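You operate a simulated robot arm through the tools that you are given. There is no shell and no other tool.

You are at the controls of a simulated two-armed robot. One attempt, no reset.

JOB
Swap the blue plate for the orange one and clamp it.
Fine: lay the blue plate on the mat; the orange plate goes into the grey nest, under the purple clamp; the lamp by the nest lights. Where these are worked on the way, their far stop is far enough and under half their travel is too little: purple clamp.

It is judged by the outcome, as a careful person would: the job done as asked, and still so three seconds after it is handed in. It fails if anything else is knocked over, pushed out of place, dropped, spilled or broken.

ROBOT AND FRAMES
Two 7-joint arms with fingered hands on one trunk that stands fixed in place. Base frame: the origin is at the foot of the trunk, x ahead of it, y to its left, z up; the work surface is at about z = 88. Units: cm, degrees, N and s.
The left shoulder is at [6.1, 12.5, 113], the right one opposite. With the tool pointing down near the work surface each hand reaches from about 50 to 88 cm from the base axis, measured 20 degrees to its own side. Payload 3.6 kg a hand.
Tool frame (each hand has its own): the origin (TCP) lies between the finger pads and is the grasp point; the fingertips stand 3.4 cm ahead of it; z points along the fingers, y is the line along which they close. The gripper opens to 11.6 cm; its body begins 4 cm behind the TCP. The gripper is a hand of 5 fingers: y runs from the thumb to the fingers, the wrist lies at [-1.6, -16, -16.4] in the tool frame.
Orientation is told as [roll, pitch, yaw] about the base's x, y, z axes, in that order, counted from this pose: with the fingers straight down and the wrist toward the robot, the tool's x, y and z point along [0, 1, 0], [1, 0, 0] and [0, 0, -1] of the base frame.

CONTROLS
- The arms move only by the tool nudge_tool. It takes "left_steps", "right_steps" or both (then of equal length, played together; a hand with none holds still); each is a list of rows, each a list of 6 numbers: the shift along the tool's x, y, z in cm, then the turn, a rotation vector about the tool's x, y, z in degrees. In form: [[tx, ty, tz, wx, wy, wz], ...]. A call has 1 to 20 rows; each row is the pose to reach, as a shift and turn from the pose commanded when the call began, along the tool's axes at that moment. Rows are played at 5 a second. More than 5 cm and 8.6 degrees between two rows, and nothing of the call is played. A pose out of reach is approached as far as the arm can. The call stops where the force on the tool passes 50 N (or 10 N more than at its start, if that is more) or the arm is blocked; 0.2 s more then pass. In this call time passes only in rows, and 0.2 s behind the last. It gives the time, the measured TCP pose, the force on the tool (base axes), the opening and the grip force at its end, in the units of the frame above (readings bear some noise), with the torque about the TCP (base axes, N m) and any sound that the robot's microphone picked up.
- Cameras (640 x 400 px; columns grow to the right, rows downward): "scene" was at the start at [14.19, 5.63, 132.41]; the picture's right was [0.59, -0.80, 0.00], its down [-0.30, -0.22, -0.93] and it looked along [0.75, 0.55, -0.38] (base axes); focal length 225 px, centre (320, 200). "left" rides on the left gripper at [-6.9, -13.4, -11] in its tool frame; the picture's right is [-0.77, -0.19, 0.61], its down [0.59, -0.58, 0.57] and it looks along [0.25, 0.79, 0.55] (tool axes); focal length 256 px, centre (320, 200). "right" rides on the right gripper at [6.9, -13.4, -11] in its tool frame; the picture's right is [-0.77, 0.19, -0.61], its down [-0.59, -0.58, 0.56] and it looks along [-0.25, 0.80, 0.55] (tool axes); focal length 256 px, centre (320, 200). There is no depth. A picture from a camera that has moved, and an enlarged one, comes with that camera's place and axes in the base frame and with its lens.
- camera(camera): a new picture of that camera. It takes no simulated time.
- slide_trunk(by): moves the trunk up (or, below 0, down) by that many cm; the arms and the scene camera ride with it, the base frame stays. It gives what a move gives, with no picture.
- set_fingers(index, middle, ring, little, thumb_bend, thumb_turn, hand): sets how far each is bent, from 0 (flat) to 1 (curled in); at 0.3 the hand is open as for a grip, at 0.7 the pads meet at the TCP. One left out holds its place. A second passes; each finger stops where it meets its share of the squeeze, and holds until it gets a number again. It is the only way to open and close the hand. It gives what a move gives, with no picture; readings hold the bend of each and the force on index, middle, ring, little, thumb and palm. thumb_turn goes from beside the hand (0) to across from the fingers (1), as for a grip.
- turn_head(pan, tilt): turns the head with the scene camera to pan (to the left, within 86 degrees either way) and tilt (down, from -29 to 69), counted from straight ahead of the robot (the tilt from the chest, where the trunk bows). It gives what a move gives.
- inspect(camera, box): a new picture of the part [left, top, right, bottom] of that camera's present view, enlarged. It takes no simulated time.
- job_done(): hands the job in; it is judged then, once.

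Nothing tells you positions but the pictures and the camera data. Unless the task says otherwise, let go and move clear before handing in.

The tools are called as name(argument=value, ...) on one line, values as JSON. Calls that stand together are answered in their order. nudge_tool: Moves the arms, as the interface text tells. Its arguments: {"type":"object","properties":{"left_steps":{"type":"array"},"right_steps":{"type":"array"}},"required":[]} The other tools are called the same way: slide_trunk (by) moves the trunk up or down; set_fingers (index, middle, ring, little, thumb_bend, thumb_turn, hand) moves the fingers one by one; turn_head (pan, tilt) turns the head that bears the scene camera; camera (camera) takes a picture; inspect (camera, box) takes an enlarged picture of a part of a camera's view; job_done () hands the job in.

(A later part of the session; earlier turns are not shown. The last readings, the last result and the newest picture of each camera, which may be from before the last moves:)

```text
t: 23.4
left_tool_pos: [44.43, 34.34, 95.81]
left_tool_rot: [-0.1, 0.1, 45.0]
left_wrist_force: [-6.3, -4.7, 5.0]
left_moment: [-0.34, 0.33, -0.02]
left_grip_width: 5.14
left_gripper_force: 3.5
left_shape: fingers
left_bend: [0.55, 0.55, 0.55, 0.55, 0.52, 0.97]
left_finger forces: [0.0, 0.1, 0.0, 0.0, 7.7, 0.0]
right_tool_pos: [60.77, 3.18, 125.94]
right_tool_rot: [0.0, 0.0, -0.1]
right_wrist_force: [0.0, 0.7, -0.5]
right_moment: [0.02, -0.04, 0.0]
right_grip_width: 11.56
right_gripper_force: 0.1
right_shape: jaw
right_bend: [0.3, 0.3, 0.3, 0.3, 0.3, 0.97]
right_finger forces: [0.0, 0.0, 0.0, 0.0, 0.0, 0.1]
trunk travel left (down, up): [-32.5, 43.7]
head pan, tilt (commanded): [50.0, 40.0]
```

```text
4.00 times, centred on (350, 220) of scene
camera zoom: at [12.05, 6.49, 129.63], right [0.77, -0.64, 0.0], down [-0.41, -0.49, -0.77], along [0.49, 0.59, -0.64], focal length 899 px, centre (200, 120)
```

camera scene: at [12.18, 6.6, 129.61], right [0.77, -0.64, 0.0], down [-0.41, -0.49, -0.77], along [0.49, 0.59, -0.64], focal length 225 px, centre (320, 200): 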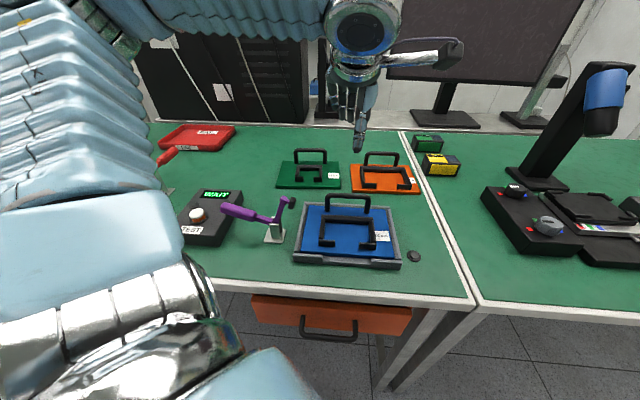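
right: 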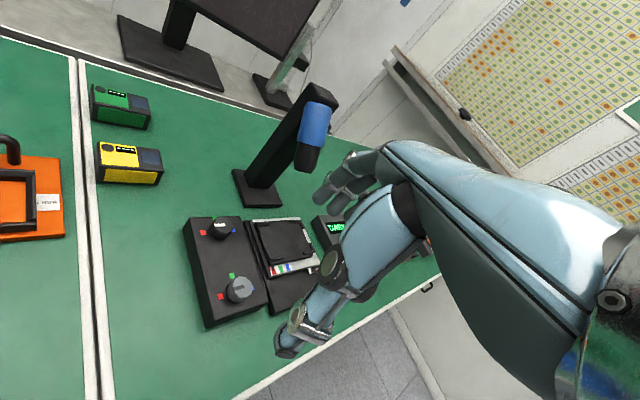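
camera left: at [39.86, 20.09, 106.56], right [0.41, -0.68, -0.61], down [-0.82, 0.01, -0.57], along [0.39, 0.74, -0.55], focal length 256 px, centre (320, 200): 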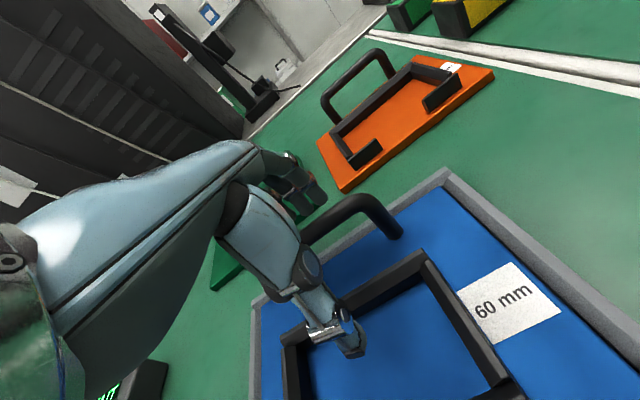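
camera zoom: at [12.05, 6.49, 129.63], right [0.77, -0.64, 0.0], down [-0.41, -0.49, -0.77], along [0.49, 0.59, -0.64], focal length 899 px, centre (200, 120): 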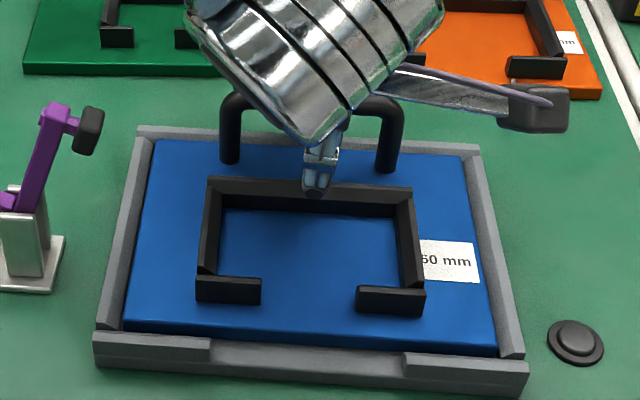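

The thumb tip caught the frame wall. I'll open it again, rise a bit, then close just above the wall.

set_fingers(hand="left", thumb_bend=0.4)

nudge_tool(left_steps=[[0, 0, -0.5, 0, 0, 0], [0, 0, -1.0, 0, 0, 0], [0, 0, -1.5, 0, 0, 0]])

set_fingers(hand="left", thumb_bend=0.63)

inspect(camera="left", box=[220, 130, 480, 400])

inspect(camera="scene", box=[290, 170, 410, 270])

```text
t: 24.4
left_tool_pos: [44.36, 34.5, 95.8]
left_tool_rot: [0.0, 0.0, 45.0]
left_wrist_force: [0.2, 0.3, -0.7]
left_moment: [0.0, 0.02, 0.01]
left_grip_width: 6.68
left_gripper_force: 0.0
left_shape: fingers
left_bend: [0.55, 0.55, 0.55, 0.55, 0.4, 0.97]
left_finger forces: [0.0, 0.1, 0.1, 0.0, 0.0, 0.0]
right_tool_pos: [60.93, 3.31, 125.93]
right_tool_rot: [0.0, 0.0, -0.1]
right_wrist_force: [0.0, -0.3, 0.0]
right_moment: [-0.02, 0.0, -0.02]
right_grip_width: 11.58
right_gripper_force: 0.1
right_shape: jaw
right_bend: [0.3, 0.3, 0.3, 0.3, 0.3, 0.97]
right_finger forces: [0.0, 0.1, 0.0, 0.1, 0.1, 0.0]
trunk travel left (down, up): [-32.5, 43.7]
head pan, tilt (commanded): [50.0, 40.0]
```

```text
t: 25.2
left_tool_pos: [44.42, 34.36, 97.3]
left_tool_rot: [-0.1, 0.0, 44.9]
left_wrist_force: [0.8, -0.6, -0.4]
left_moment: [0.02, 0.0, 0.02]
left_grip_width: 6.65
left_gripper_force: 0.0
left_shape: fingers
left_bend: [0.55, 0.55, 0.55, 0.55, 0.4, 0.97]
left_finger forces: [0.0, 0.1, 0.1, 0.1, 0.0, 0.1]
right_tool_pos: [60.83, 3.21, 125.98]
right_tool_rot: [-0.1, 0.1, -0.1]
right_wrist_force: [-0.6, -0.2, 0.2]
right_moment: [-0.01, -0.04, 0.01]
right_grip_width: 11.59
right_gripper_force: 0.1
right_shape: jaw
right_bend: [0.3, 0.3, 0.3, 0.3, 0.3, 0.97]
right_finger forces: [0.1, 0.0, 0.0, 0.0, 0.1, 0.1]
trunk travel left (down, up): [-32.5, 43.7]
head pan, tilt (commanded): [50.0, 40.0]
```

```text
t: 26.2
left_tool_pos: [44.51, 34.44, 97.14]
left_tool_rot: [0.0, 0.0, 45.0]
left_wrist_force: [0.0, -0.5, 0.9]
left_moment: [0.04, -0.04, -0.01]
left_grip_width: 3.36
left_gripper_force: 0.1
left_shape: fingers
left_bend: [0.55, 0.55, 0.55, 0.55, 0.63, 0.97]
left_finger forces: [0.0, 0.0, 0.0, 0.0, 0.0, 0.0]
right_tool_pos: [60.85, 3.26, 125.96]
right_tool_rot: [0.0, 0.0, 0.0]
right_wrist_force: [0.4, 0.0, -0.2]
right_moment: [0.01, -0.01, -0.02]
right_grip_width: 11.6
right_gripper_force: 0.1
right_shape: jaw
right_bend: [0.3, 0.3, 0.3, 0.3, 0.3, 0.97]
right_finger forces: [0.1, 0.0, 0.0, 0.0, 0.0, 0.0]
trunk travel left (down, up): [-32.5, 43.7]
head pan, tilt (commanded): [50.0, 40.0]
```

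```text
1.48 times, centred on (350, 265) of left
camera zoom: at [39.89, 20.11, 108.12], right [0.41, -0.68, -0.61], down [-0.82, 0.01, -0.57], along [0.39, 0.74, -0.55], focal length 379 px, centre (276, 104)
```

zoom: 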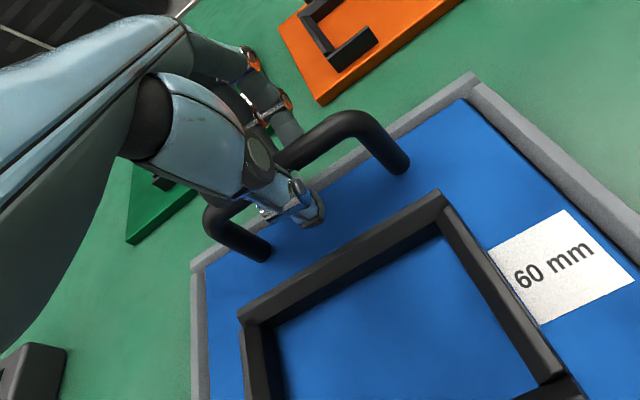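

```text
4.00 times, centred on (350, 220) of scene
camera zoom: at [12.18, 6.6, 129.6], right [0.77, -0.64, 0.0], down [-0.41, -0.49, -0.77], along [0.49, 0.59, -0.64], focal length 899 px, centre (200, 120)
```

zoom: 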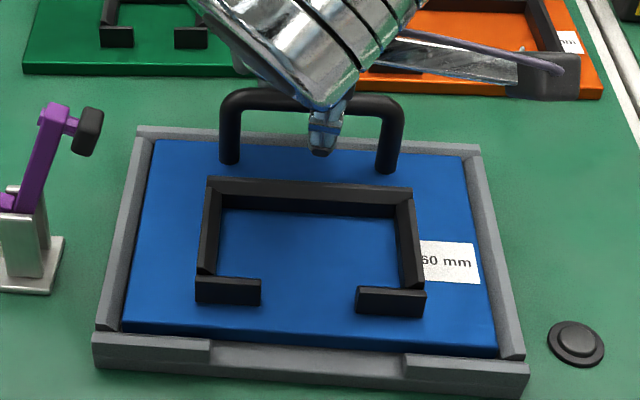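

The thumb now clears the wall and sits next to the bar. I'll go down again 1.6 cm and then close firmly.

nudge_tool(left_steps=[[0, 0, 0.5, 0, 0, 0], [0, 0, 1.0, 0, 0, 0], [0, 0, 1.6, 0, 0, 0]])

set_fingers(hand="left", index=0.8, middle=0.8, ring=0.8, little=0.8, thumb_bend=0.8)

inspect(camera="left", box=[220, 130, 480, 400])

inspect(camera="scene", box=[290, 170, 410, 270])

```text
t: 27.0
left_tool_pos: [44.35, 34.47, 95.78]
left_tool_rot: [0.1, -0.1, 45.0]
left_wrist_force: [0.3, -0.9, 0.5]
left_moment: [-0.02, 0.0, 0.0]
left_grip_width: 3.35
left_gripper_force: 0.1
left_shape: fingers
left_bend: [0.55, 0.55, 0.55, 0.55, 0.63, 0.97]
left_finger forces: [0.0, 0.1, 0.0, 0.0, 0.0, 0.1]
right_tool_pos: [60.89, 3.16, 125.99]
right_tool_rot: [0.0, 0.0, 0.0]
right_wrist_force: [-0.3, 0.2, -0.9]
right_moment: [0.02, 0.02, -0.01]
right_grip_width: 11.6
right_gripper_force: 0.0
right_shape: jaw
right_bend: [0.3, 0.3, 0.3, 0.3, 0.3, 0.97]
right_finger forces: [0.0, 0.0, 0.0, 0.0, 0.0, 0.0]
trunk travel left (down, up): [-32.5, 43.7]
head pan, tilt (commanded): [50.0, 40.0]
```

```text
t: 28.0
left_tool_pos: [44.42, 34.62, 95.59]
left_tool_rot: [0.0, 0.0, 45.0]
left_wrist_force: [2.1, 3.9, -4.0]
left_moment: [-0.11, -0.27, -1.12]
left_grip_width: 0.0
left_gripper_force: 22.0
left_shape: fingers
left_bend: [0.7, 0.8, 0.78, 0.71, 0.75, 0.97]
left_finger forces: [0.1, 0.9, 8.7, 16.2, 17.6, 0.0]
right_tool_pos: [60.98, 3.48, 125.84]
right_tool_rot: [-0.1, 0.0, 0.0]
right_wrist_force: [0.4, -0.2, 0.2]
right_moment: [0.01, 0.03, 0.02]
right_grip_width: 11.61
right_gripper_force: 0.1
right_shape: jaw
right_bend: [0.3, 0.3, 0.3, 0.3, 0.3, 0.97]
right_finger forces: [0.0, 0.0, 0.0, 0.0, 0.0, 0.0]
trunk travel left (down, up): [-32.5, 43.7]
head pan, tilt (commanded): [50.0, 40.0]
```

```text
1.48 times, centred on (350, 265) of left
camera zoom: at [39.83, 20.2, 106.48], right [0.41, -0.68, -0.61], down [-0.83, 0.01, -0.56], along [0.39, 0.74, -0.55], focal length 379 px, centre (276, 104)
```

zoom: 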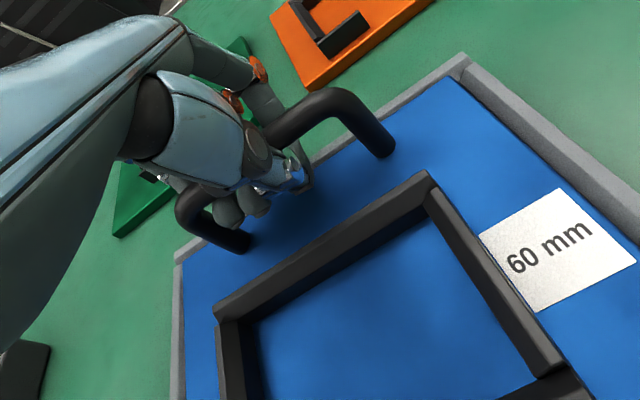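

```text
4.00 times, centred on (350, 220) of scene
camera zoom: at [12.23, 6.71, 129.59], right [0.77, -0.64, 0.0], down [-0.41, -0.49, -0.77], along [0.49, 0.59, -0.64], focal length 899 px, centre (200, 120)
```

zoom: 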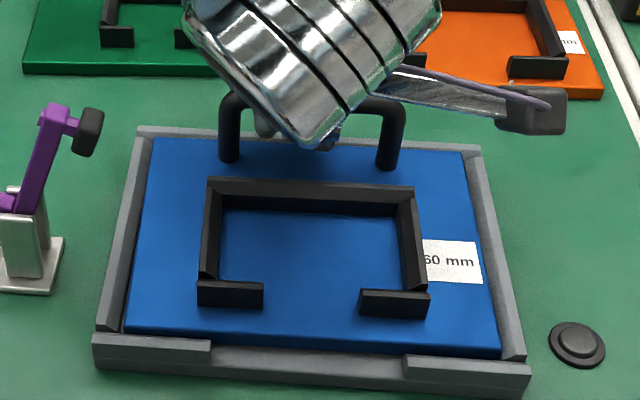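

The fingers curled under the bar rather than pinching it, with uneven load. I'll open slightly, rise about 1.2 cm and re-grip so all the pads press on the bar.

set_fingers(hand="left", index=0.5, middle=0.5, ring=0.5, little=0.5, thumb_bend=0.6)

nudge_tool(left_steps=[[0, 0, -0.6, 0, 0, 0], [0, 0, -1.2, 0, 0, 0]])

set_fingers(hand="left", index=0.68, middle=0.68, ring=0.68, little=0.68, thumb_bend=0.68)

inspect(camera="left", box=[220, 130, 480, 400])

```text
t: 29.0
left_tool_pos: [44.33, 34.43, 95.7]
left_tool_rot: [0.0, 0.0, 45.0]
left_wrist_force: [-0.3, -0.2, -0.2]
left_moment: [-0.02, -0.02, -0.03]
left_grip_width: 4.44
left_gripper_force: 0.1
left_shape: fingers
left_bend: [0.5, 0.5, 0.5, 0.5, 0.6, 0.97]
left_finger forces: [0.0, 0.0, 0.0, 0.0, 0.0, 0.0]
right_tool_pos: [60.79, 3.27, 126.01]
right_tool_rot: [0.1, 0.0, 0.0]
right_wrist_force: [-0.1, 0.5, 0.4]
right_moment: [-0.02, 0.01, 0.01]
right_grip_width: 11.6
right_gripper_force: 0.0
right_shape: jaw
right_bend: [0.3, 0.3, 0.3, 0.3, 0.3, 0.97]
right_finger forces: [0.0, 0.1, 0.0, 0.0, 0.0, 0.0]
trunk travel left (down, up): [-32.5, 43.7]
head pan, tilt (commanded): [50.0, 40.0]
```

```text
t: 29.6
left_tool_pos: [44.4, 34.47, 96.79]
left_tool_rot: [-0.1, 0.1, 45.0]
left_wrist_force: [0.1, 0.2, 0.6]
left_moment: [-0.01, 0.01, 0.0]
left_grip_width: 4.43
left_gripper_force: 0.0
left_shape: fingers
left_bend: [0.5, 0.5, 0.5, 0.5, 0.6, 0.97]
left_finger forces: [0.0, 0.0, 0.0, 0.1, 0.0, 0.0]
right_tool_pos: [60.8, 3.33, 125.86]
right_tool_rot: [0.1, 0.0, 0.0]
right_wrist_force: [0.8, 0.5, 0.1]
right_moment: [-0.02, 0.04, -0.05]
right_grip_width: 11.58
right_gripper_force: 0.0
right_shape: jaw
right_bend: [0.3, 0.3, 0.3, 0.3, 0.3, 0.97]
right_finger forces: [0.0, 0.0, 0.0, 0.1, 0.1, 0.0]
trunk travel left (down, up): [-32.5, 43.7]
head pan, tilt (commanded): [50.0, 40.0]
```

```text
t: 30.6
left_tool_pos: [44.36, 34.56, 96.98]
left_tool_rot: [0.0, 0.0, 45.0]
left_wrist_force: [0.4, 0.7, 0.1]
left_moment: [-0.04, -0.01, -0.01]
left_grip_width: 0.83
left_gripper_force: 0.6
left_shape: fingers
left_bend: [0.68, 0.68, 0.67, 0.68, 0.68, 0.97]
left_finger forces: [0.0, 0.1, 0.8, 0.1, 0.0, 0.1]
right_tool_pos: [60.72, 3.36, 126.03]
right_tool_rot: [0.0, 0.0, 0.0]
right_wrist_force: [0.6, -0.1, -1.2]
right_moment: [0.0, 0.01, 0.02]
right_grip_width: 11.59
right_gripper_force: 0.1
right_shape: jaw
right_bend: [0.3, 0.3, 0.3, 0.3, 0.3, 0.97]
right_finger forces: [0.0, 0.0, 0.1, 0.0, 0.1, 0.0]
trunk travel left (down, up): [-32.5, 43.7]
head pan, tilt (commanded): [50.0, 40.0]
```

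```text
1.48 times, centred on (350, 265) of left
camera zoom: at [39.86, 20.1, 107.72], right [0.41, -0.68, -0.61], down [-0.82, 0.01, -0.56], along [0.39, 0.74, -0.55], focal length 379 px, centre (276, 104)
```

zoom: 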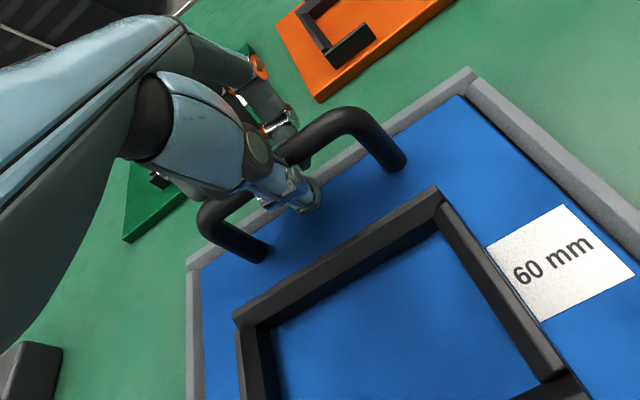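

set_fingers(hand="left", index=0.8, middle=0.8, ring=0.8, little=0.8, thumb_bend=0.8)

inspect(camera="left", box=[220, 130, 480, 400])

inspect(camera="scene", box=[290, 170, 410, 270])

```text
t: 31.6
left_tool_pos: [44.66, 34.59, 96.84]
left_tool_rot: [0.0, -0.1, 45.0]
left_wrist_force: [14.0, 13.0, 4.5]
left_moment: [0.13, -0.09, -1.49]
left_grip_width: 0.03
left_gripper_force: 38.8
left_shape: fingers
left_bend: [0.73, 0.74, 0.73, 0.77, 0.66, 0.97]
left_finger forces: [0.0, 9.3, 12.0, 21.5, 34.2, 0.0]
right_tool_pos: [61.0, 3.47, 125.79]
right_tool_rot: [-0.1, 0.1, 0.1]
right_wrist_force: [-1.6, 0.1, -0.5]
right_moment: [0.01, -0.03, 0.0]
right_grip_width: 11.58
right_gripper_force: 0.1
right_shape: jaw
right_bend: [0.3, 0.3, 0.3, 0.3, 0.3, 0.97]
right_finger forces: [0.1, 0.0, 0.1, 0.0, 0.1, 0.0]
trunk travel left (down, up): [-32.5, 43.7]
head pan, tilt (commanded): [50.0, 40.0]
```

```text
1.48 times, centred on (350, 265) of left
camera zoom: at [40.05, 20.27, 107.66], right [0.41, -0.68, -0.61], down [-0.82, 0.01, -0.57], along [0.39, 0.74, -0.55], focal length 379 px, centre (276, 104)
```

zoom: 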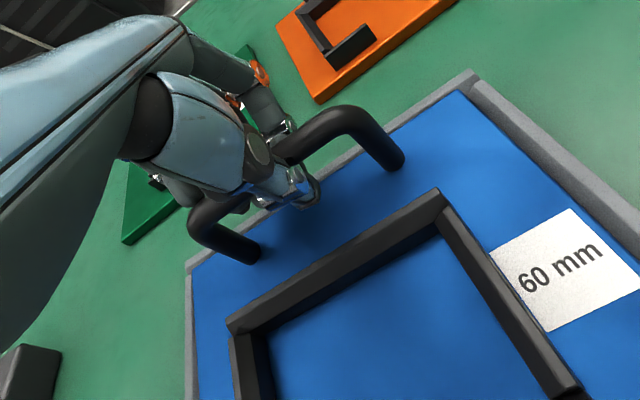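

```text
4.00 times, centred on (350, 220) of scene
camera zoom: at [12.38, 6.83, 129.58], right [0.77, -0.64, 0.0], down [-0.41, -0.49, -0.76], along [0.49, 0.59, -0.65], focal length 899 px, centre (200, 120)
```

zoom: 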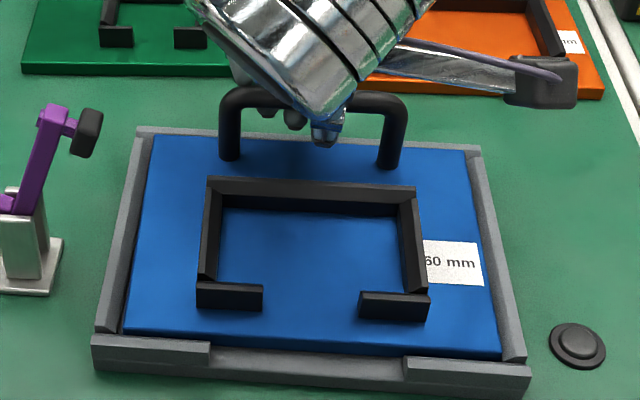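

All but the index press on the bar, but the little finger loads it sideways. I'll ease the little finger to balance the twist before lifting.

set_fingers(hand="left", little=0.7, index=0.85)

```text
t: 32.6
left_tool_pos: [44.44, 34.56, 96.71]
left_tool_rot: [0.0, 0.1, 45.0]
left_wrist_force: [-0.7, 0.8, -4.4]
left_moment: [-0.09, -0.07, -0.2]
left_grip_width: 0.0
left_gripper_force: 6.0
left_shape: fingers
left_bend: [0.75, 0.77, 0.75, 0.7, 0.74, 0.97]
left_finger forces: [0.1, 0.5, 4.8, 1.0, 4.9, 0.0]
right_tool_pos: [60.9, 3.34, 125.9]
right_tool_rot: [0.0, 0.1, 0.0]
right_wrist_force: [-0.3, -0.1, 0.6]
right_moment: [0.0, 0.02, -0.01]
right_grip_width: 11.58
right_gripper_force: 0.0
right_shape: jaw
right_bend: [0.3, 0.3, 0.3, 0.3, 0.3, 0.97]
right_finger forces: [0.1, 0.1, 0.1, 0.0, 0.1, 0.2]
trunk travel left (down, up): [-32.5, 43.7]
head pan, tilt (commanded): [50.0, 40.0]
```

The digits appear to be closed under the bar as a hook. I'll raise slowly by 1.5 cm to feel how the plate responds.

nudge_tool(left_steps=[[0, 0, -0.3, 0, 0, 0], [0, 0, -0.6, 0, 0, 0], [0, 0, -0.9, 0, 0, 0], [0, 0, -1.2, 0, 0, 0], [0, 0, -1.5, 0, 0, 0]])

inspect(camera="left", box=[220, 130, 480, 400])

inspect(camera="scene", box=[290, 170, 410, 270])

```text
t: 33.8
left_tool_pos: [44.54, 34.43, 98.34]
left_tool_rot: [0.0, 0.0, 45.1]
left_wrist_force: [-1.3, 0.9, -5.2]
left_moment: [-0.02, -0.05, -0.16]
left_grip_width: 0.03
left_gripper_force: 5.7
left_shape: fingers
left_bend: [0.75, 0.77, 0.76, 0.7, 0.74, 0.97]
left_finger forces: [0.1, 0.4, 4.2, 1.1, 5.7, 0.0]
right_tool_pos: [60.84, 3.39, 126.02]
right_tool_rot: [-0.1, 0.0, 0.0]
right_wrist_force: [0.0, -1.2, 0.2]
right_moment: [0.02, 0.02, 0.04]
right_grip_width: 11.6
right_gripper_force: 0.1
right_shape: jaw
right_bend: [0.3, 0.3, 0.3, 0.3, 0.3, 0.97]
right_finger forces: [0.0, 0.0, 0.1, 0.1, 0.0, 0.1]
trunk travel left (down, up): [-32.5, 43.7]
head pan, tilt (commanded): [50.0, 40.0]
```

```text
1.48 times, centred on (350, 265) of left
camera zoom: at [39.87, 20.1, 109.17], right [0.41, -0.68, -0.61], down [-0.83, 0.01, -0.56], along [0.39, 0.74, -0.55], focal length 379 px, centre (276, 104)
```

zoom: 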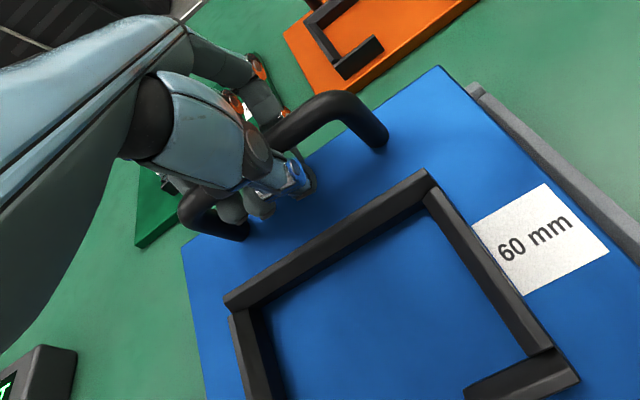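

```text
4.00 times, centred on (350, 220) of scene
camera zoom: at [12.2, 6.65, 129.6], right [0.77, -0.64, 0.0], down [-0.41, -0.49, -0.77], along [0.49, 0.59, -0.64], focal length 899 px, centre (200, 120)
```

zoom: 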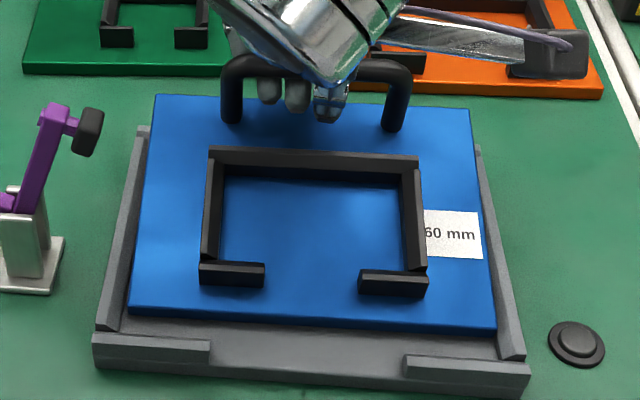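

The plate lifts level, weight about 5 N, held by the digits under the bar. I'll raise it further and check it stays level.

nudge_tool(left_steps=[[0, 0, -0.5, 0, 0, 0], [0, 0, -1.0, 0, 0, 0], [0, 0, -1.5, 0, 0, 0], [0, 0, -2.0, 0, 0, 0], [0, 0, -2.5, 0, 0, 0], [0, 0, -3, 0, 0, 0]])

inspect(camera="left", box=[220, 130, 480, 400])

camera(camera="scene")

```text
t: 35.2
left_tool_pos: [44.57, 34.34, 101.33]
left_tool_rot: [0.0, 0.1, 45.1]
left_wrist_force: [-1.4, -0.5, -6.9]
left_moment: [0.03, -0.06, -0.14]
left_grip_width: 0.01
left_gripper_force: 4.4
left_shape: fingers
left_bend: [0.75, 0.77, 0.76, 0.7, 0.74, 0.97]
left_finger forces: [0.0, 0.1, 2.9, 1.3, 4.2, 0.1]
right_tool_pos: [60.91, 3.43, 125.89]
right_tool_rot: [0.0, 0.0, 0.0]
right_wrist_force: [-0.2, 0.0, 0.0]
right_moment: [0.0, 0.04, -0.01]
right_grip_width: 11.61
right_gripper_force: 0.0
right_shape: jaw
right_bend: [0.3, 0.3, 0.3, 0.3, 0.3, 0.97]
right_finger forces: [0.0, 0.0, 0.0, 0.0, 0.0, 0.1]
trunk travel left (down, up): [-32.5, 43.7]
head pan, tilt (commanded): [50.0, 40.0]
```

```text
1.48 times, centred on (350, 265) of left
camera zoom: at [39.89, 20.06, 112.22], right [0.41, -0.68, -0.61], down [-0.83, 0.01, -0.56], along [0.39, 0.74, -0.56], focal length 379 px, centre (276, 104)
```

zoom: 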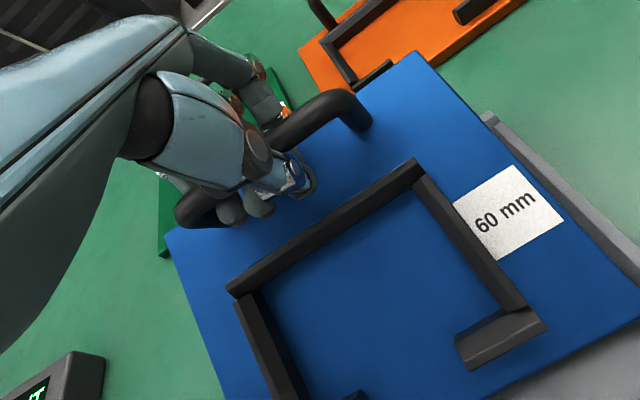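

```text
taken
camera scene: at [12.21, 6.66, 129.6], right [0.77, -0.64, 0.0], down [-0.41, -0.49, -0.77], along [0.49, 0.59, -0.64], focal length 225 px, centre (320, 200)
```

scene: 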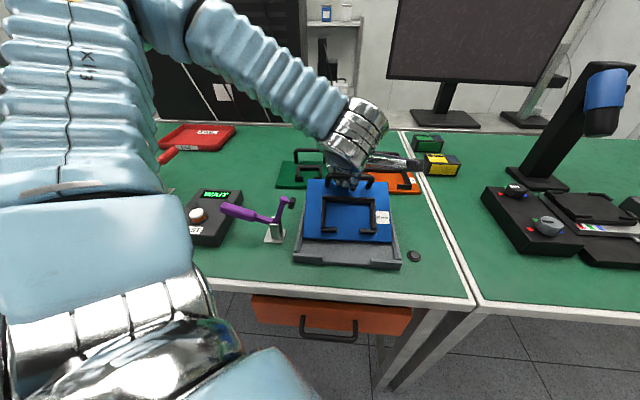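

inspect(camera="scene", box=[280, 150, 420, 280])

```text
3.08 times, centred on (350, 215) of scene
camera zoom: at [12.21, 6.66, 129.6], right [0.77, -0.64, 0.0], down [-0.41, -0.49, -0.77], along [0.49, 0.59, -0.64], focal length 691 px, centre (228, 154)
```

zoom: 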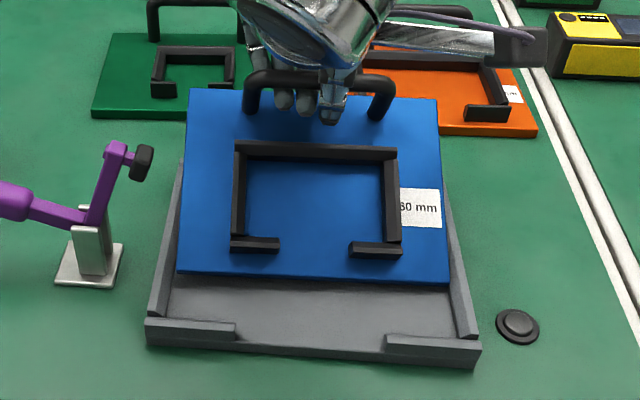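

The plate swings on its bar like a pendulum with the near edge hanging, but it is safely hooked. I'll raise it slowly to clear everything.

nudge_tool(left_steps=[[0, 0, -0.7, 0, 0, 0], [0, 0, -1.4, 0, 0, 0], [0, 0, -2.1, 0, 0, 0], [0, 0, -2.8, 0, 0, 0], [0, 0, -3.5, 0, 0, 0], [0, 0, -4.2, 0, 0, 0], [0, 0, -5, 0, 0, 0], [0, 0, -6, 0, 0, 0]])

inspect(camera="left", box=[200, 120, 500, 400])

inspect(camera="scene", box=[270, 100, 430, 280])

```text
t: 37.0
left_tool_pos: [44.35, 34.48, 107.4]
left_tool_rot: [0.1, 0.2, 45.0]
left_wrist_force: [-0.4, -0.1, -6.8]
left_moment: [-0.05, -0.02, -0.01]
left_grip_width: 0.01
left_gripper_force: 3.1
left_shape: fingers
left_bend: [0.76, 0.77, 0.77, 0.7, 0.75, 0.97]
left_finger forces: [0.0, 2.4, 2.5, 0.0, 0.7, 0.0]
right_tool_pos: [60.94, 3.34, 125.89]
right_tool_rot: [0.1, 0.0, 0.0]
right_wrist_force: [-0.4, -0.3, 0.6]
right_moment: [0.02, 0.0, 0.03]
right_grip_width: 11.6
right_gripper_force: 0.1
right_shape: jaw
right_bend: [0.3, 0.3, 0.3, 0.3, 0.3, 0.97]
right_finger forces: [0.0, 0.0, 0.1, 0.0, 0.1, 0.0]
trunk travel left (down, up): [-32.5, 43.7]
head pan, tilt (commanded): [50.0, 40.0]
```

```text
1.43 times, centred on (350, 260) of left
camera zoom: at [39.88, 20.12, 118.21], right [0.41, -0.68, -0.61], down [-0.83, 0.01, -0.56], along [0.39, 0.74, -0.55], focal length 366 px, centre (277, 114)
```

zoom: 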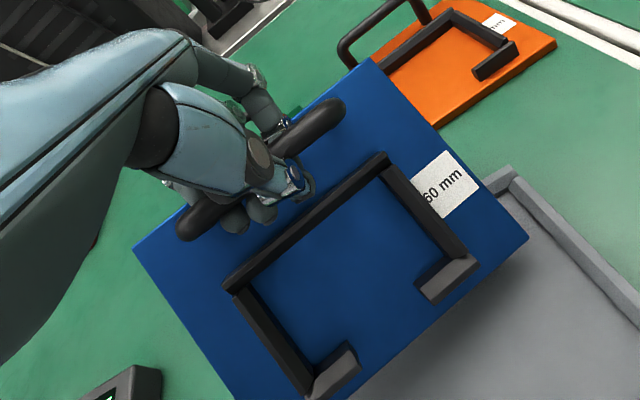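

```text
2.22 times, centred on (350, 190) of scene
camera zoom: at [12.22, 6.67, 129.6], right [0.77, -0.64, 0.0], down [-0.41, -0.49, -0.77], along [0.49, 0.59, -0.64], focal length 499 px, centre (253, 222)
```

zoom: 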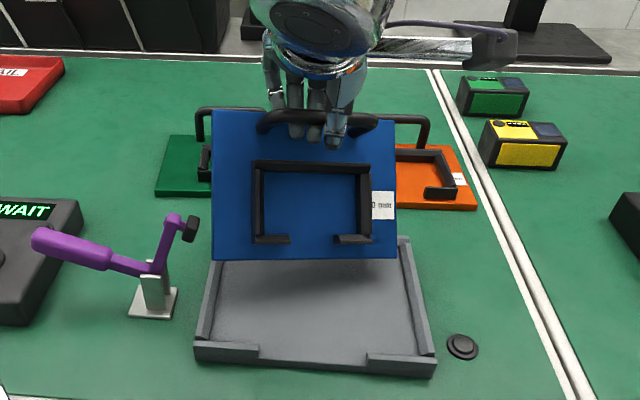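

The plate hangs steadily about 54° on the hook (weight ~0.7 kg), clear of the nest. I'll raise higher, then carry it left toward the free mat area.

nudge_tool(left_steps=[[0, 0, -1, 0, 0, 0], [0, 0, -2.2, 0, 0, 0], [0, 0, -3.5, 0, 0, 0], [0, 0, -4.8, 0, 0, 0], [0, 0, -6.2, 0, 0, 0], [0, 0, -7.2, 0, 0, 0], [0, 0, -8, 0, 0, 0]])

nudge_tool(left_steps=[[0.6, 0.2, 0, 0, 0, 0], [1.6, 0.6, 0, 0, 0, 0], [3.0, 1.1, 0, 0, 0, 0], [4.6, 1.7, 0, 0, 0, 0], [6.4, 2.4, 0, 0, 0, 0], [8.2, 3.1, 0, 0, 0, 0], [10, 3.8, 0, 0, 0, 0], [12, 4.5, 0, 0, 0, 0], [14, 5.2, 0, 0, 0, 0], [16, 6, 0, 0, 0, 0], [17.5, 6.6, 0, 0, 0, 0], [18.4, 6.9, 0, 0, 0, 0]])

camera(camera="scene")

camera(camera="left")

```text
t: 38.6
left_tool_pos: [44.54, 34.25, 115.31]
left_tool_rot: [0.0, 0.1, 45.1]
left_wrist_force: [-0.1, 0.2, -6.7]
left_moment: [-0.03, -0.06, -0.02]
left_grip_width: 0.0
left_gripper_force: 2.1
left_shape: fingers
left_bend: [0.76, 0.77, 0.77, 0.7, 0.75, 0.97]
left_finger forces: [0.0, 2.4, 2.5, 0.0, 0.6, 0.1]
right_tool_pos: [60.87, 3.39, 125.89]
right_tool_rot: [0.0, 0.0, 0.0]
right_wrist_force: [-0.1, 0.5, 0.1]
right_moment: [-0.02, -0.01, 0.01]
right_grip_width: 11.57
right_gripper_force: 0.1
right_shape: jaw
right_bend: [0.3, 0.3, 0.3, 0.3, 0.3, 0.97]
right_finger forces: [0.0, 0.0, 0.0, 0.1, 0.0, 0.0]
trunk travel left (down, up): [-32.5, 43.7]
head pan, tilt (commanded): [50.0, 40.0]
```

```text
t: 41.2
left_tool_pos: [36.26, 52.44, 115.3]
left_tool_rot: [0.0, 0.1, 45.1]
left_wrist_force: [0.1, 0.2, 0.5]
left_moment: [-0.05, -0.08, 0.01]
left_grip_width: 0.01
left_gripper_force: 2.5
left_shape: fingers
left_bend: [0.76, 0.77, 0.77, 0.7, 0.75, 0.97]
left_finger forces: [0.0, 2.4, 2.5, 0.0, 0.4, 0.0]
right_tool_pos: [60.9, 3.49, 125.97]
right_tool_rot: [-0.1, -0.1, 0.0]
right_wrist_force: [0.7, 1.1, 0.4]
right_moment: [0.0, -0.01, 0.01]
right_grip_width: 11.58
right_gripper_force: 0.2
right_shape: jaw
right_bend: [0.3, 0.3, 0.3, 0.3, 0.3, 0.97]
right_finger forces: [0.1, 0.0, 0.0, 0.1, 0.0, 0.0]
trunk travel left (down, up): [-32.5, 43.7]
head pan, tilt (commanded): [50.0, 40.0]
```

```text
taken
camera scene: at [12.21, 6.72, 129.6], right [0.77, -0.64, 0.0], down [-0.41, -0.49, -0.77], along [0.49, 0.59, -0.64], focal length 225 px, centre (320, 200)
```

scene: 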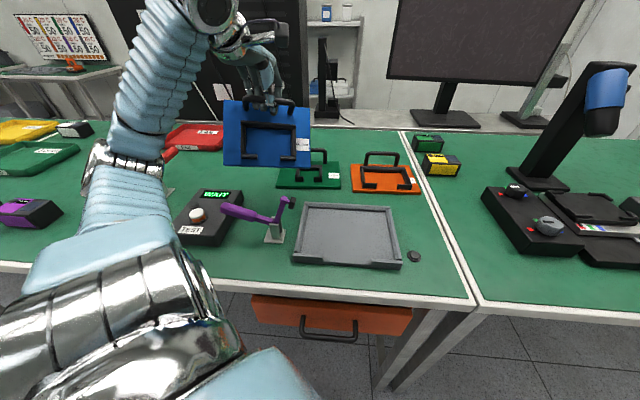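

```text
taken
camera left: at [31.67, 38.05, 126.22], right [0.41, -0.68, -0.61], down [-0.83, 0.01, -0.56], along [0.39, 0.74, -0.56], focal length 256 px, centre (320, 200)
```

left: 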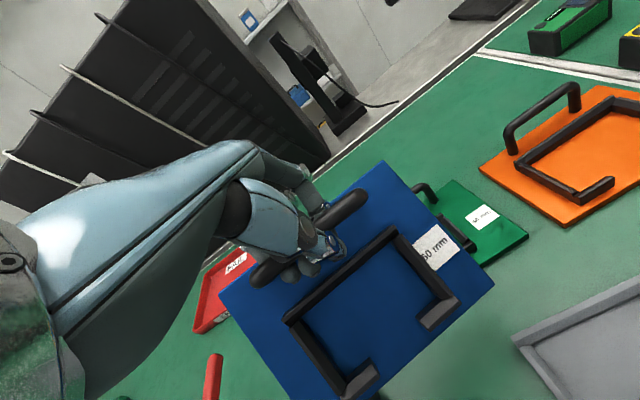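

Carrying is stable. I continue to the free mat area left of the green plate, staying high.

nudge_tool(left_steps=[[0.6, 0.2, 0, 0, 0, 0], [1.6, 0.6, 0, 0, 0, 0], [3.0, 1.1, 0, 0, 0, 0], [4.6, 1.7, 0, 0, 0, 0], [6.4, 2.4, 0, 0, 0, 0], [8.2, 3.1, 0, 0, 0, 0], [10, 3.8, 0, 0, 0, 0], [12, 4.5, 0, 0, 0, 0], [14, 5.3, 0, 0, 0, 0], [15.6, 5.9, 0, 0, 0, 0], [16.6, 6.3, 0, 0, 0, 0]])

turn_head(pan=64, tilt=32)

camera(camera="scene")

camera(camera="left")

```text
t: 43.6
left_tool_pos: [29.06, 68.5, 115.37]
left_tool_rot: [-0.1, 0.0, 45.0]
left_wrist_force: [-0.3, -0.8, -0.8]
left_moment: [-0.03, -0.06, -0.01]
left_grip_width: 0.0
left_gripper_force: 2.4
left_shape: fingers
left_bend: [0.76, 0.77, 0.77, 0.7, 0.75, 0.97]
left_finger forces: [0.1, 2.4, 2.5, 0.0, 0.3, 0.0]
right_tool_pos: [60.82, 3.38, 125.9]
right_tool_rot: [-0.1, 0.0, 0.0]
right_wrist_force: [-0.3, -0.9, 0.6]
right_moment: [0.01, 0.02, 0.02]
right_grip_width: 11.58
right_gripper_force: 0.1
right_shape: jaw
right_bend: [0.3, 0.3, 0.3, 0.3, 0.3, 0.97]
right_finger forces: [0.0, 0.0, 0.1, 0.1, 0.0, 0.1]
trunk travel left (down, up): [-32.5, 43.7]
head pan, tilt (commanded): [50.0, 40.0]
```

```text
t: 44.3
left_tool_pos: [29.04, 68.53, 115.42]
left_tool_rot: [0.0, 0.2, 44.9]
left_wrist_force: [-0.3, -0.2, -0.8]
left_moment: [-0.06, -0.1, 0.0]
left_grip_width: 0.02
left_gripper_force: 2.9
left_shape: fingers
left_bend: [0.76, 0.77, 0.77, 0.7, 0.75, 0.97]
left_finger forces: [0.0, 2.5, 2.6, 0.0, 0.3, 0.1]
right_tool_pos: [60.89, 3.43, 125.87]
right_tool_rot: [-0.1, 0.0, 0.0]
right_wrist_force: [0.2, 0.2, -0.5]
right_moment: [-0.02, -0.01, -0.02]
right_grip_width: 11.58
right_gripper_force: 0.0
right_shape: jaw
right_bend: [0.3, 0.3, 0.3, 0.3, 0.3, 0.97]
right_finger forces: [0.0, 0.0, 0.0, 0.1, 0.1, 0.0]
trunk travel left (down, up): [-32.5, 43.7]
head pan, tilt (commanded): [64.0, 32.0]
```

```text
taken
camera scene: at [10.69, 8.28, 130.81], right [0.9, -0.44, 0.0], down [-0.23, -0.48, -0.85], along [0.37, 0.76, -0.53], focal length 225 px, centre (320, 200)
```

scene: 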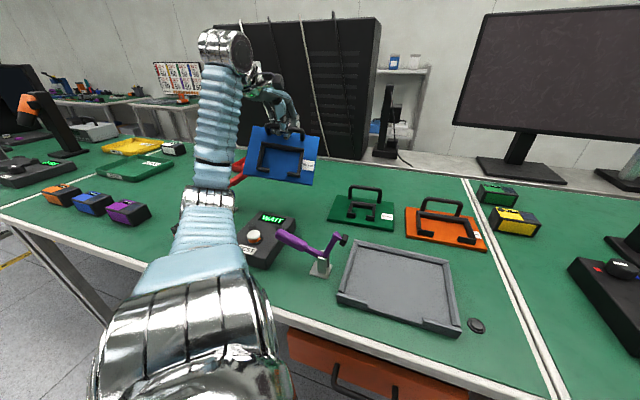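

```text
taken
camera left: at [24.53, 54.15, 126.2], right [0.41, -0.68, -0.61], down [-0.83, 0.01, -0.56], along [0.39, 0.74, -0.56], focal length 256 px, centre (320, 200)
```

left: 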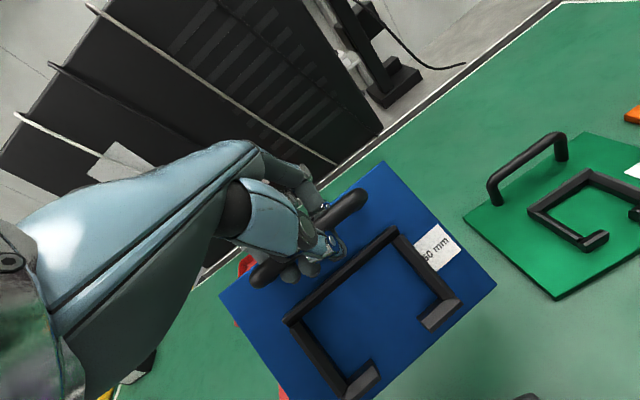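

The plate hangs over the free area. I lower it until its near edge is just above the mat.

nudge_tool(left_steps=[[0, 0, 0.7, 0, 0, 0], [0, 0, 1.7, 0, 0, 0], [0, 0, 2.9, 0, 0, 0], [0, 0, 4.1, 0, 0, 0], [0, 0, 5.3, 0, 0, 0], [0, 0, 6.5, 0, 0, 0], [0, 0, 7.5, 0, 0, 0], [0, 0, 8.2, 0, 0, 0], [0, 0, 8.7, 0, 0, 0]])

inspect(camera="scene", box=[190, 90, 370, 290])

camera(camera="left")

```text
t: 46.3
left_tool_pos: [29.08, 68.69, 106.58]
left_tool_rot: [0.0, 0.0, 45.0]
left_wrist_force: [-0.5, -0.8, -6.8]
left_moment: [0.01, -0.04, 0.01]
left_grip_width: 0.01
left_gripper_force: 2.8
left_shape: fingers
left_bend: [0.76, 0.77, 0.77, 0.7, 0.75, 0.97]
left_finger forces: [0.0, 2.5, 2.5, 0.1, 0.3, 0.0]
right_tool_pos: [60.89, 3.45, 125.97]
right_tool_rot: [-0.2, 0.0, 0.0]
right_wrist_force: [-0.1, 0.6, 0.1]
right_moment: [0.0, 0.03, 0.01]
right_grip_width: 11.6
right_gripper_force: 0.1
right_shape: jaw
right_bend: [0.3, 0.3, 0.3, 0.3, 0.3, 0.97]
right_finger forces: [0.0, 0.1, 0.0, 0.0, 0.0, 0.0]
trunk travel left (down, up): [-32.5, 43.7]
head pan, tilt (commanded): [64.0, 32.0]
```

```text
2.00 times, centred on (280, 190) of scene
camera zoom: at [10.69, 8.29, 130.81], right [0.9, -0.44, 0.0], down [-0.23, -0.48, -0.85], along [0.37, 0.76, -0.53], focal length 449 px, centre (400, 220)
```

zoom: 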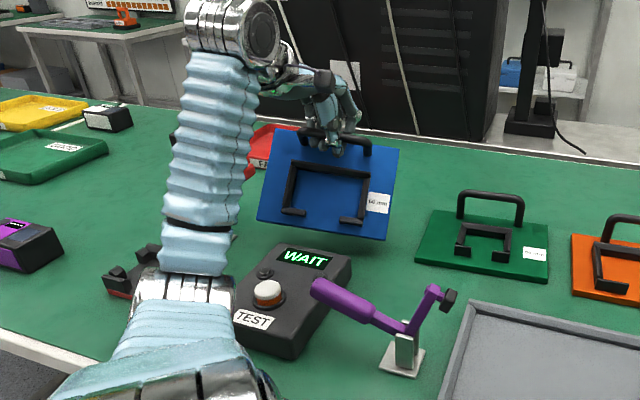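

```text
taken
camera left: at [24.54, 54.25, 117.46], right [0.41, -0.68, -0.61], down [-0.83, 0.01, -0.56], along [0.39, 0.74, -0.55], focal length 256 px, centre (320, 200)
```

left: 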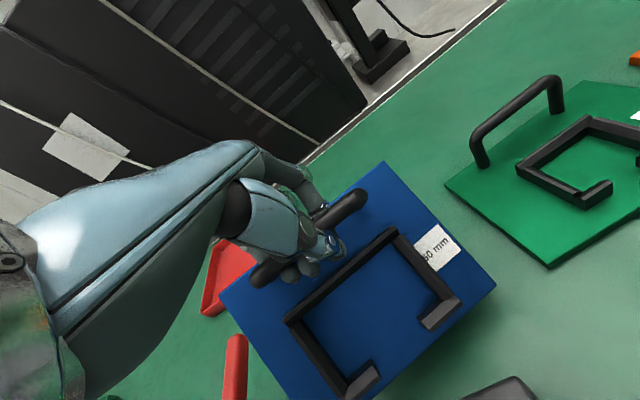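

The near edge is about 2 cm above the mat. I'll let it touch and then swing the hand out along an arc so the plate lies down flat.

nudge_tool(left_steps=[[0, 0, 0.9, 0, 0, 0], [0, 0, 1.8, 0, 0, 0], [0, 0, 2.6, 0, 0, 0], [1e-06, 1.0, 2.9, 0, 0, 0], [0, 2.2, 3.2, 0, 0, 0], [0, 3.4, 3.7, 0, 0, 0], [0, 4.6, 4.3, 0, 0, 0], [0, 5.7, 5.0, 0, 0, 0]])

inspect(camera="scene", box=[190, 90, 370, 290])

camera(camera="left")

```text
t: 48.1
left_tool_pos: [33.22, 72.47, 101.41]
left_tool_rot: [0.0, 0.1, 45.0]
left_wrist_force: [-1.0, 1.1, 0.1]
left_moment: [-0.07, -0.1, -0.09]
left_grip_width: 0.01
left_gripper_force: 2.3
left_shape: fingers
left_bend: [0.76, 0.77, 0.76, 0.7, 0.75, 0.97]
left_finger forces: [0.0, 1.4, 3.1, 0.9, 0.6, 0.0]
right_tool_pos: [60.86, 3.43, 125.85]
right_tool_rot: [-0.2, 0.1, 0.0]
right_wrist_force: [0.1, 0.5, 0.0]
right_moment: [0.02, -0.02, 0.02]
right_grip_width: 11.56
right_gripper_force: 0.0
right_shape: jaw
right_bend: [0.3, 0.3, 0.3, 0.3, 0.3, 0.97]
right_finger forces: [0.0, 0.0, 0.1, 0.0, 0.0, 0.0]
trunk travel left (down, up): [-32.5, 43.7]
head pan, tilt (commanded): [64.0, 32.0]
```

```text
2.00 times, centred on (280, 190) of scene
camera zoom: at [10.69, 8.31, 130.81], right [0.9, -0.44, 0.0], down [-0.23, -0.48, -0.85], along [0.37, 0.76, -0.53], focal length 449 px, centre (400, 220)
```

zoom: 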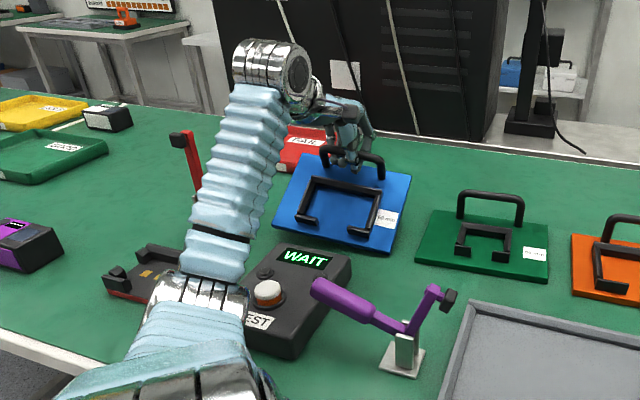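

```text
taken
camera left: at [28.54, 58.17, 112.27], right [0.41, -0.68, -0.61], down [-0.83, 0.01, -0.56], along [0.39, 0.74, -0.56], focal length 256 px, centre (320, 200)
```

left: 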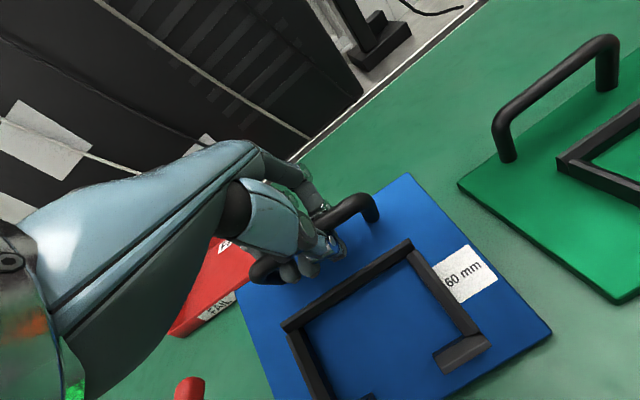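

It is laying down nicely. I continue the arc until the plate is flat.

nudge_tool(left_steps=[[0, 1.0, 0.8, 0, 0, 0], [0, 1.9, 1.7, 0, 0, 0], [0, 2.8, 2.6, 0, 0, 0], [0, 3.4, 3.5, 0, 0, 0], [0, 4.0, 4.3, 0, 0, 0], [0, 4.4, 5.0, 0, 0, 0]])

inspect(camera="scene", box=[190, 90, 370, 290])

camera(camera="left")

```text
t: 49.5
left_tool_pos: [36.24, 75.61, 96.6]
left_tool_rot: [0.1, 0.2, 44.9]
left_wrist_force: [-0.8, 1.2, -0.3]
left_moment: [-0.13, -0.09, -0.18]
left_grip_width: 0.0
left_gripper_force: 3.9
left_shape: fingers
left_bend: [0.76, 0.77, 0.76, 0.69, 0.75, 0.97]
left_finger forces: [0.1, 0.0, 2.5, 2.8, 2.4, 0.1]
right_tool_pos: [60.84, 3.41, 125.7]
right_tool_rot: [-0.1, 0.1, 0.0]
right_wrist_force: [-0.2, 0.1, -0.3]
right_moment: [-0.01, -0.01, -0.01]
right_grip_width: 11.57
right_gripper_force: 0.1
right_shape: jaw
right_bend: [0.3, 0.3, 0.3, 0.3, 0.3, 0.97]
right_finger forces: [0.0, 0.0, 0.0, 0.0, 0.0, 0.1]
trunk travel left (down, up): [-32.5, 43.7]
head pan, tilt (commanded): [64.0, 32.0]
```

```text
2.00 times, centred on (280, 190) of scene
camera zoom: at [10.68, 8.31, 130.81], right [0.9, -0.44, 0.0], down [-0.23, -0.48, -0.85], along [0.37, 0.76, -0.53], focal length 449 px, centre (400, 220)
```

zoom: 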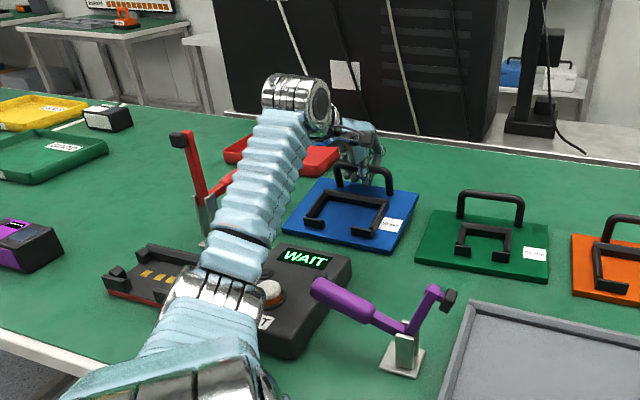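

```text
taken
camera left: at [31.6, 61.42, 107.39], right [0.41, -0.68, -0.61], down [-0.83, 0.01, -0.56], along [0.39, 0.74, -0.56], focal length 256 px, centre (320, 200)
```

left: 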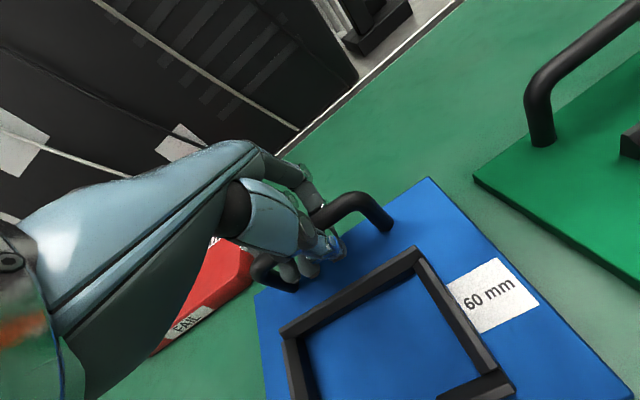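

nudge_tool(left_steps=[[0, 0.15, 0.4, 0, 0, 0], [0, 0.3, 0.8, 0, 0, 0], [0, 0.3, 1.2, 0, 0, 0]])

inspect(camera="scene", box=[300, 150, 420, 230])

inspect(camera="left", box=[220, 130, 480, 400])

```text
t: 50.3
left_tool_pos: [36.39, 76.03, 95.37]
left_tool_rot: [0.0, 0.2, 45.0]
left_wrist_force: [0.9, 3.8, -2.4]
left_moment: [-0.1, -0.04, -0.08]
left_grip_width: 0.0
left_gripper_force: 1.6
left_shape: fingers
left_bend: [0.76, 0.77, 0.77, 0.7, 0.75, 0.97]
left_finger forces: [0.0, 0.1, 1.5, 1.9, 0.3, 0.0]
right_tool_pos: [60.83, 3.39, 125.76]
right_tool_rot: [-0.1, 0.0, 0.0]
right_wrist_force: [-0.3, 0.1, 0.3]
right_moment: [-0.02, 0.0, -0.01]
right_grip_width: 11.6
right_gripper_force: 0.1
right_shape: jaw
right_bend: [0.3, 0.3, 0.3, 0.3, 0.3, 0.97]
right_finger forces: [0.0, 0.0, 0.0, 0.0, 0.0, 0.0]
trunk travel left (down, up): [-32.5, 43.7]
head pan, tilt (commanded): [64.0, 32.0]
```

```text
5.00 times, centred on (360, 190) of scene
camera zoom: at [10.69, 8.3, 130.81], right [0.9, -0.44, 0.0], down [-0.23, -0.48, -0.85], along [0.37, 0.76, -0.53], focal length 1123 px, centre (120, 250)
```

zoom: 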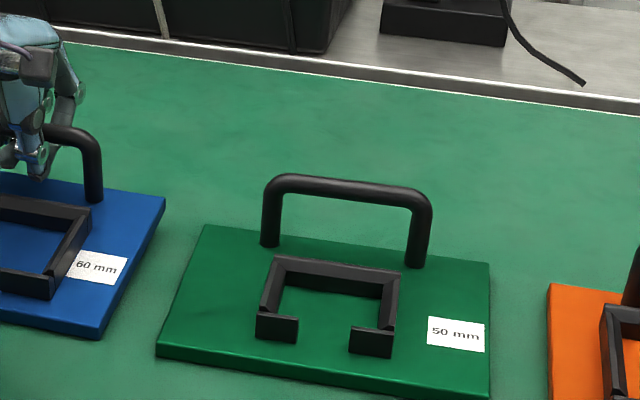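

```text
1.48 times, centred on (350, 265) of left
camera zoom: at [31.83, 61.68, 106.18], right [0.41, -0.68, -0.61], down [-0.83, 0.01, -0.56], along [0.39, 0.74, -0.56], focal length 379 px, centre (276, 104)
```

zoom: 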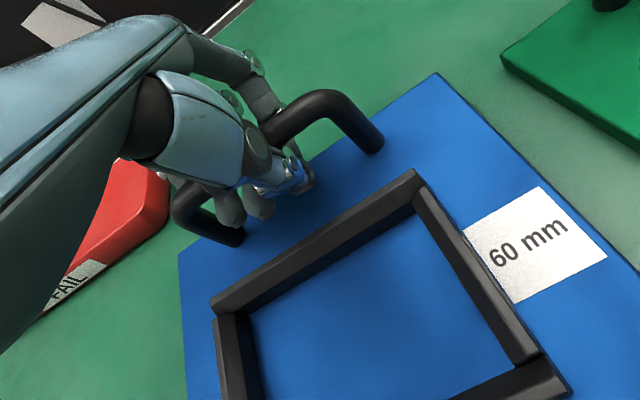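

inspect(camera="scene", box=[220, 130, 400, 250])

camera(camera="left")

```text
3.33 times, centred on (310, 190) of scene
camera zoom: at [10.69, 8.3, 130.81], right [0.9, -0.44, 0.0], down [-0.23, -0.48, -0.85], along [0.37, 0.76, -0.53], focal length 749 px, centre (353, 233)
```

zoom: 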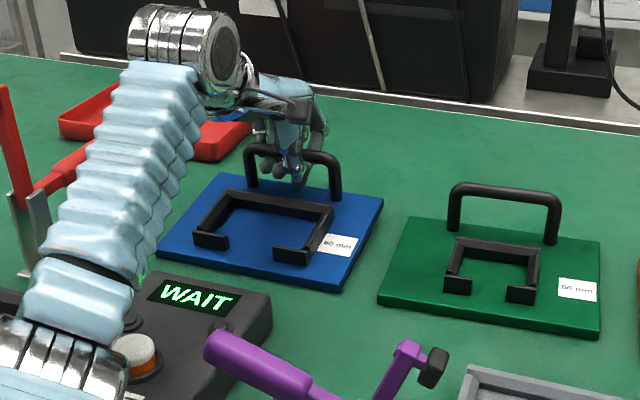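

```text
taken
camera left: at [31.83, 61.68, 106.18], right [0.41, -0.68, -0.61], down [-0.83, 0.01, -0.56], along [0.39, 0.74, -0.56], focal length 256 px, centre (320, 200)
```

left: 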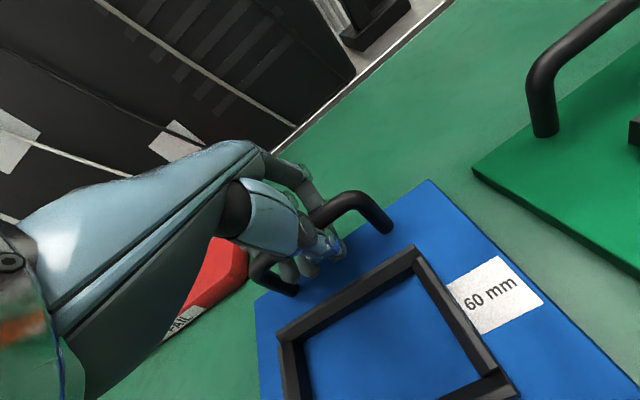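

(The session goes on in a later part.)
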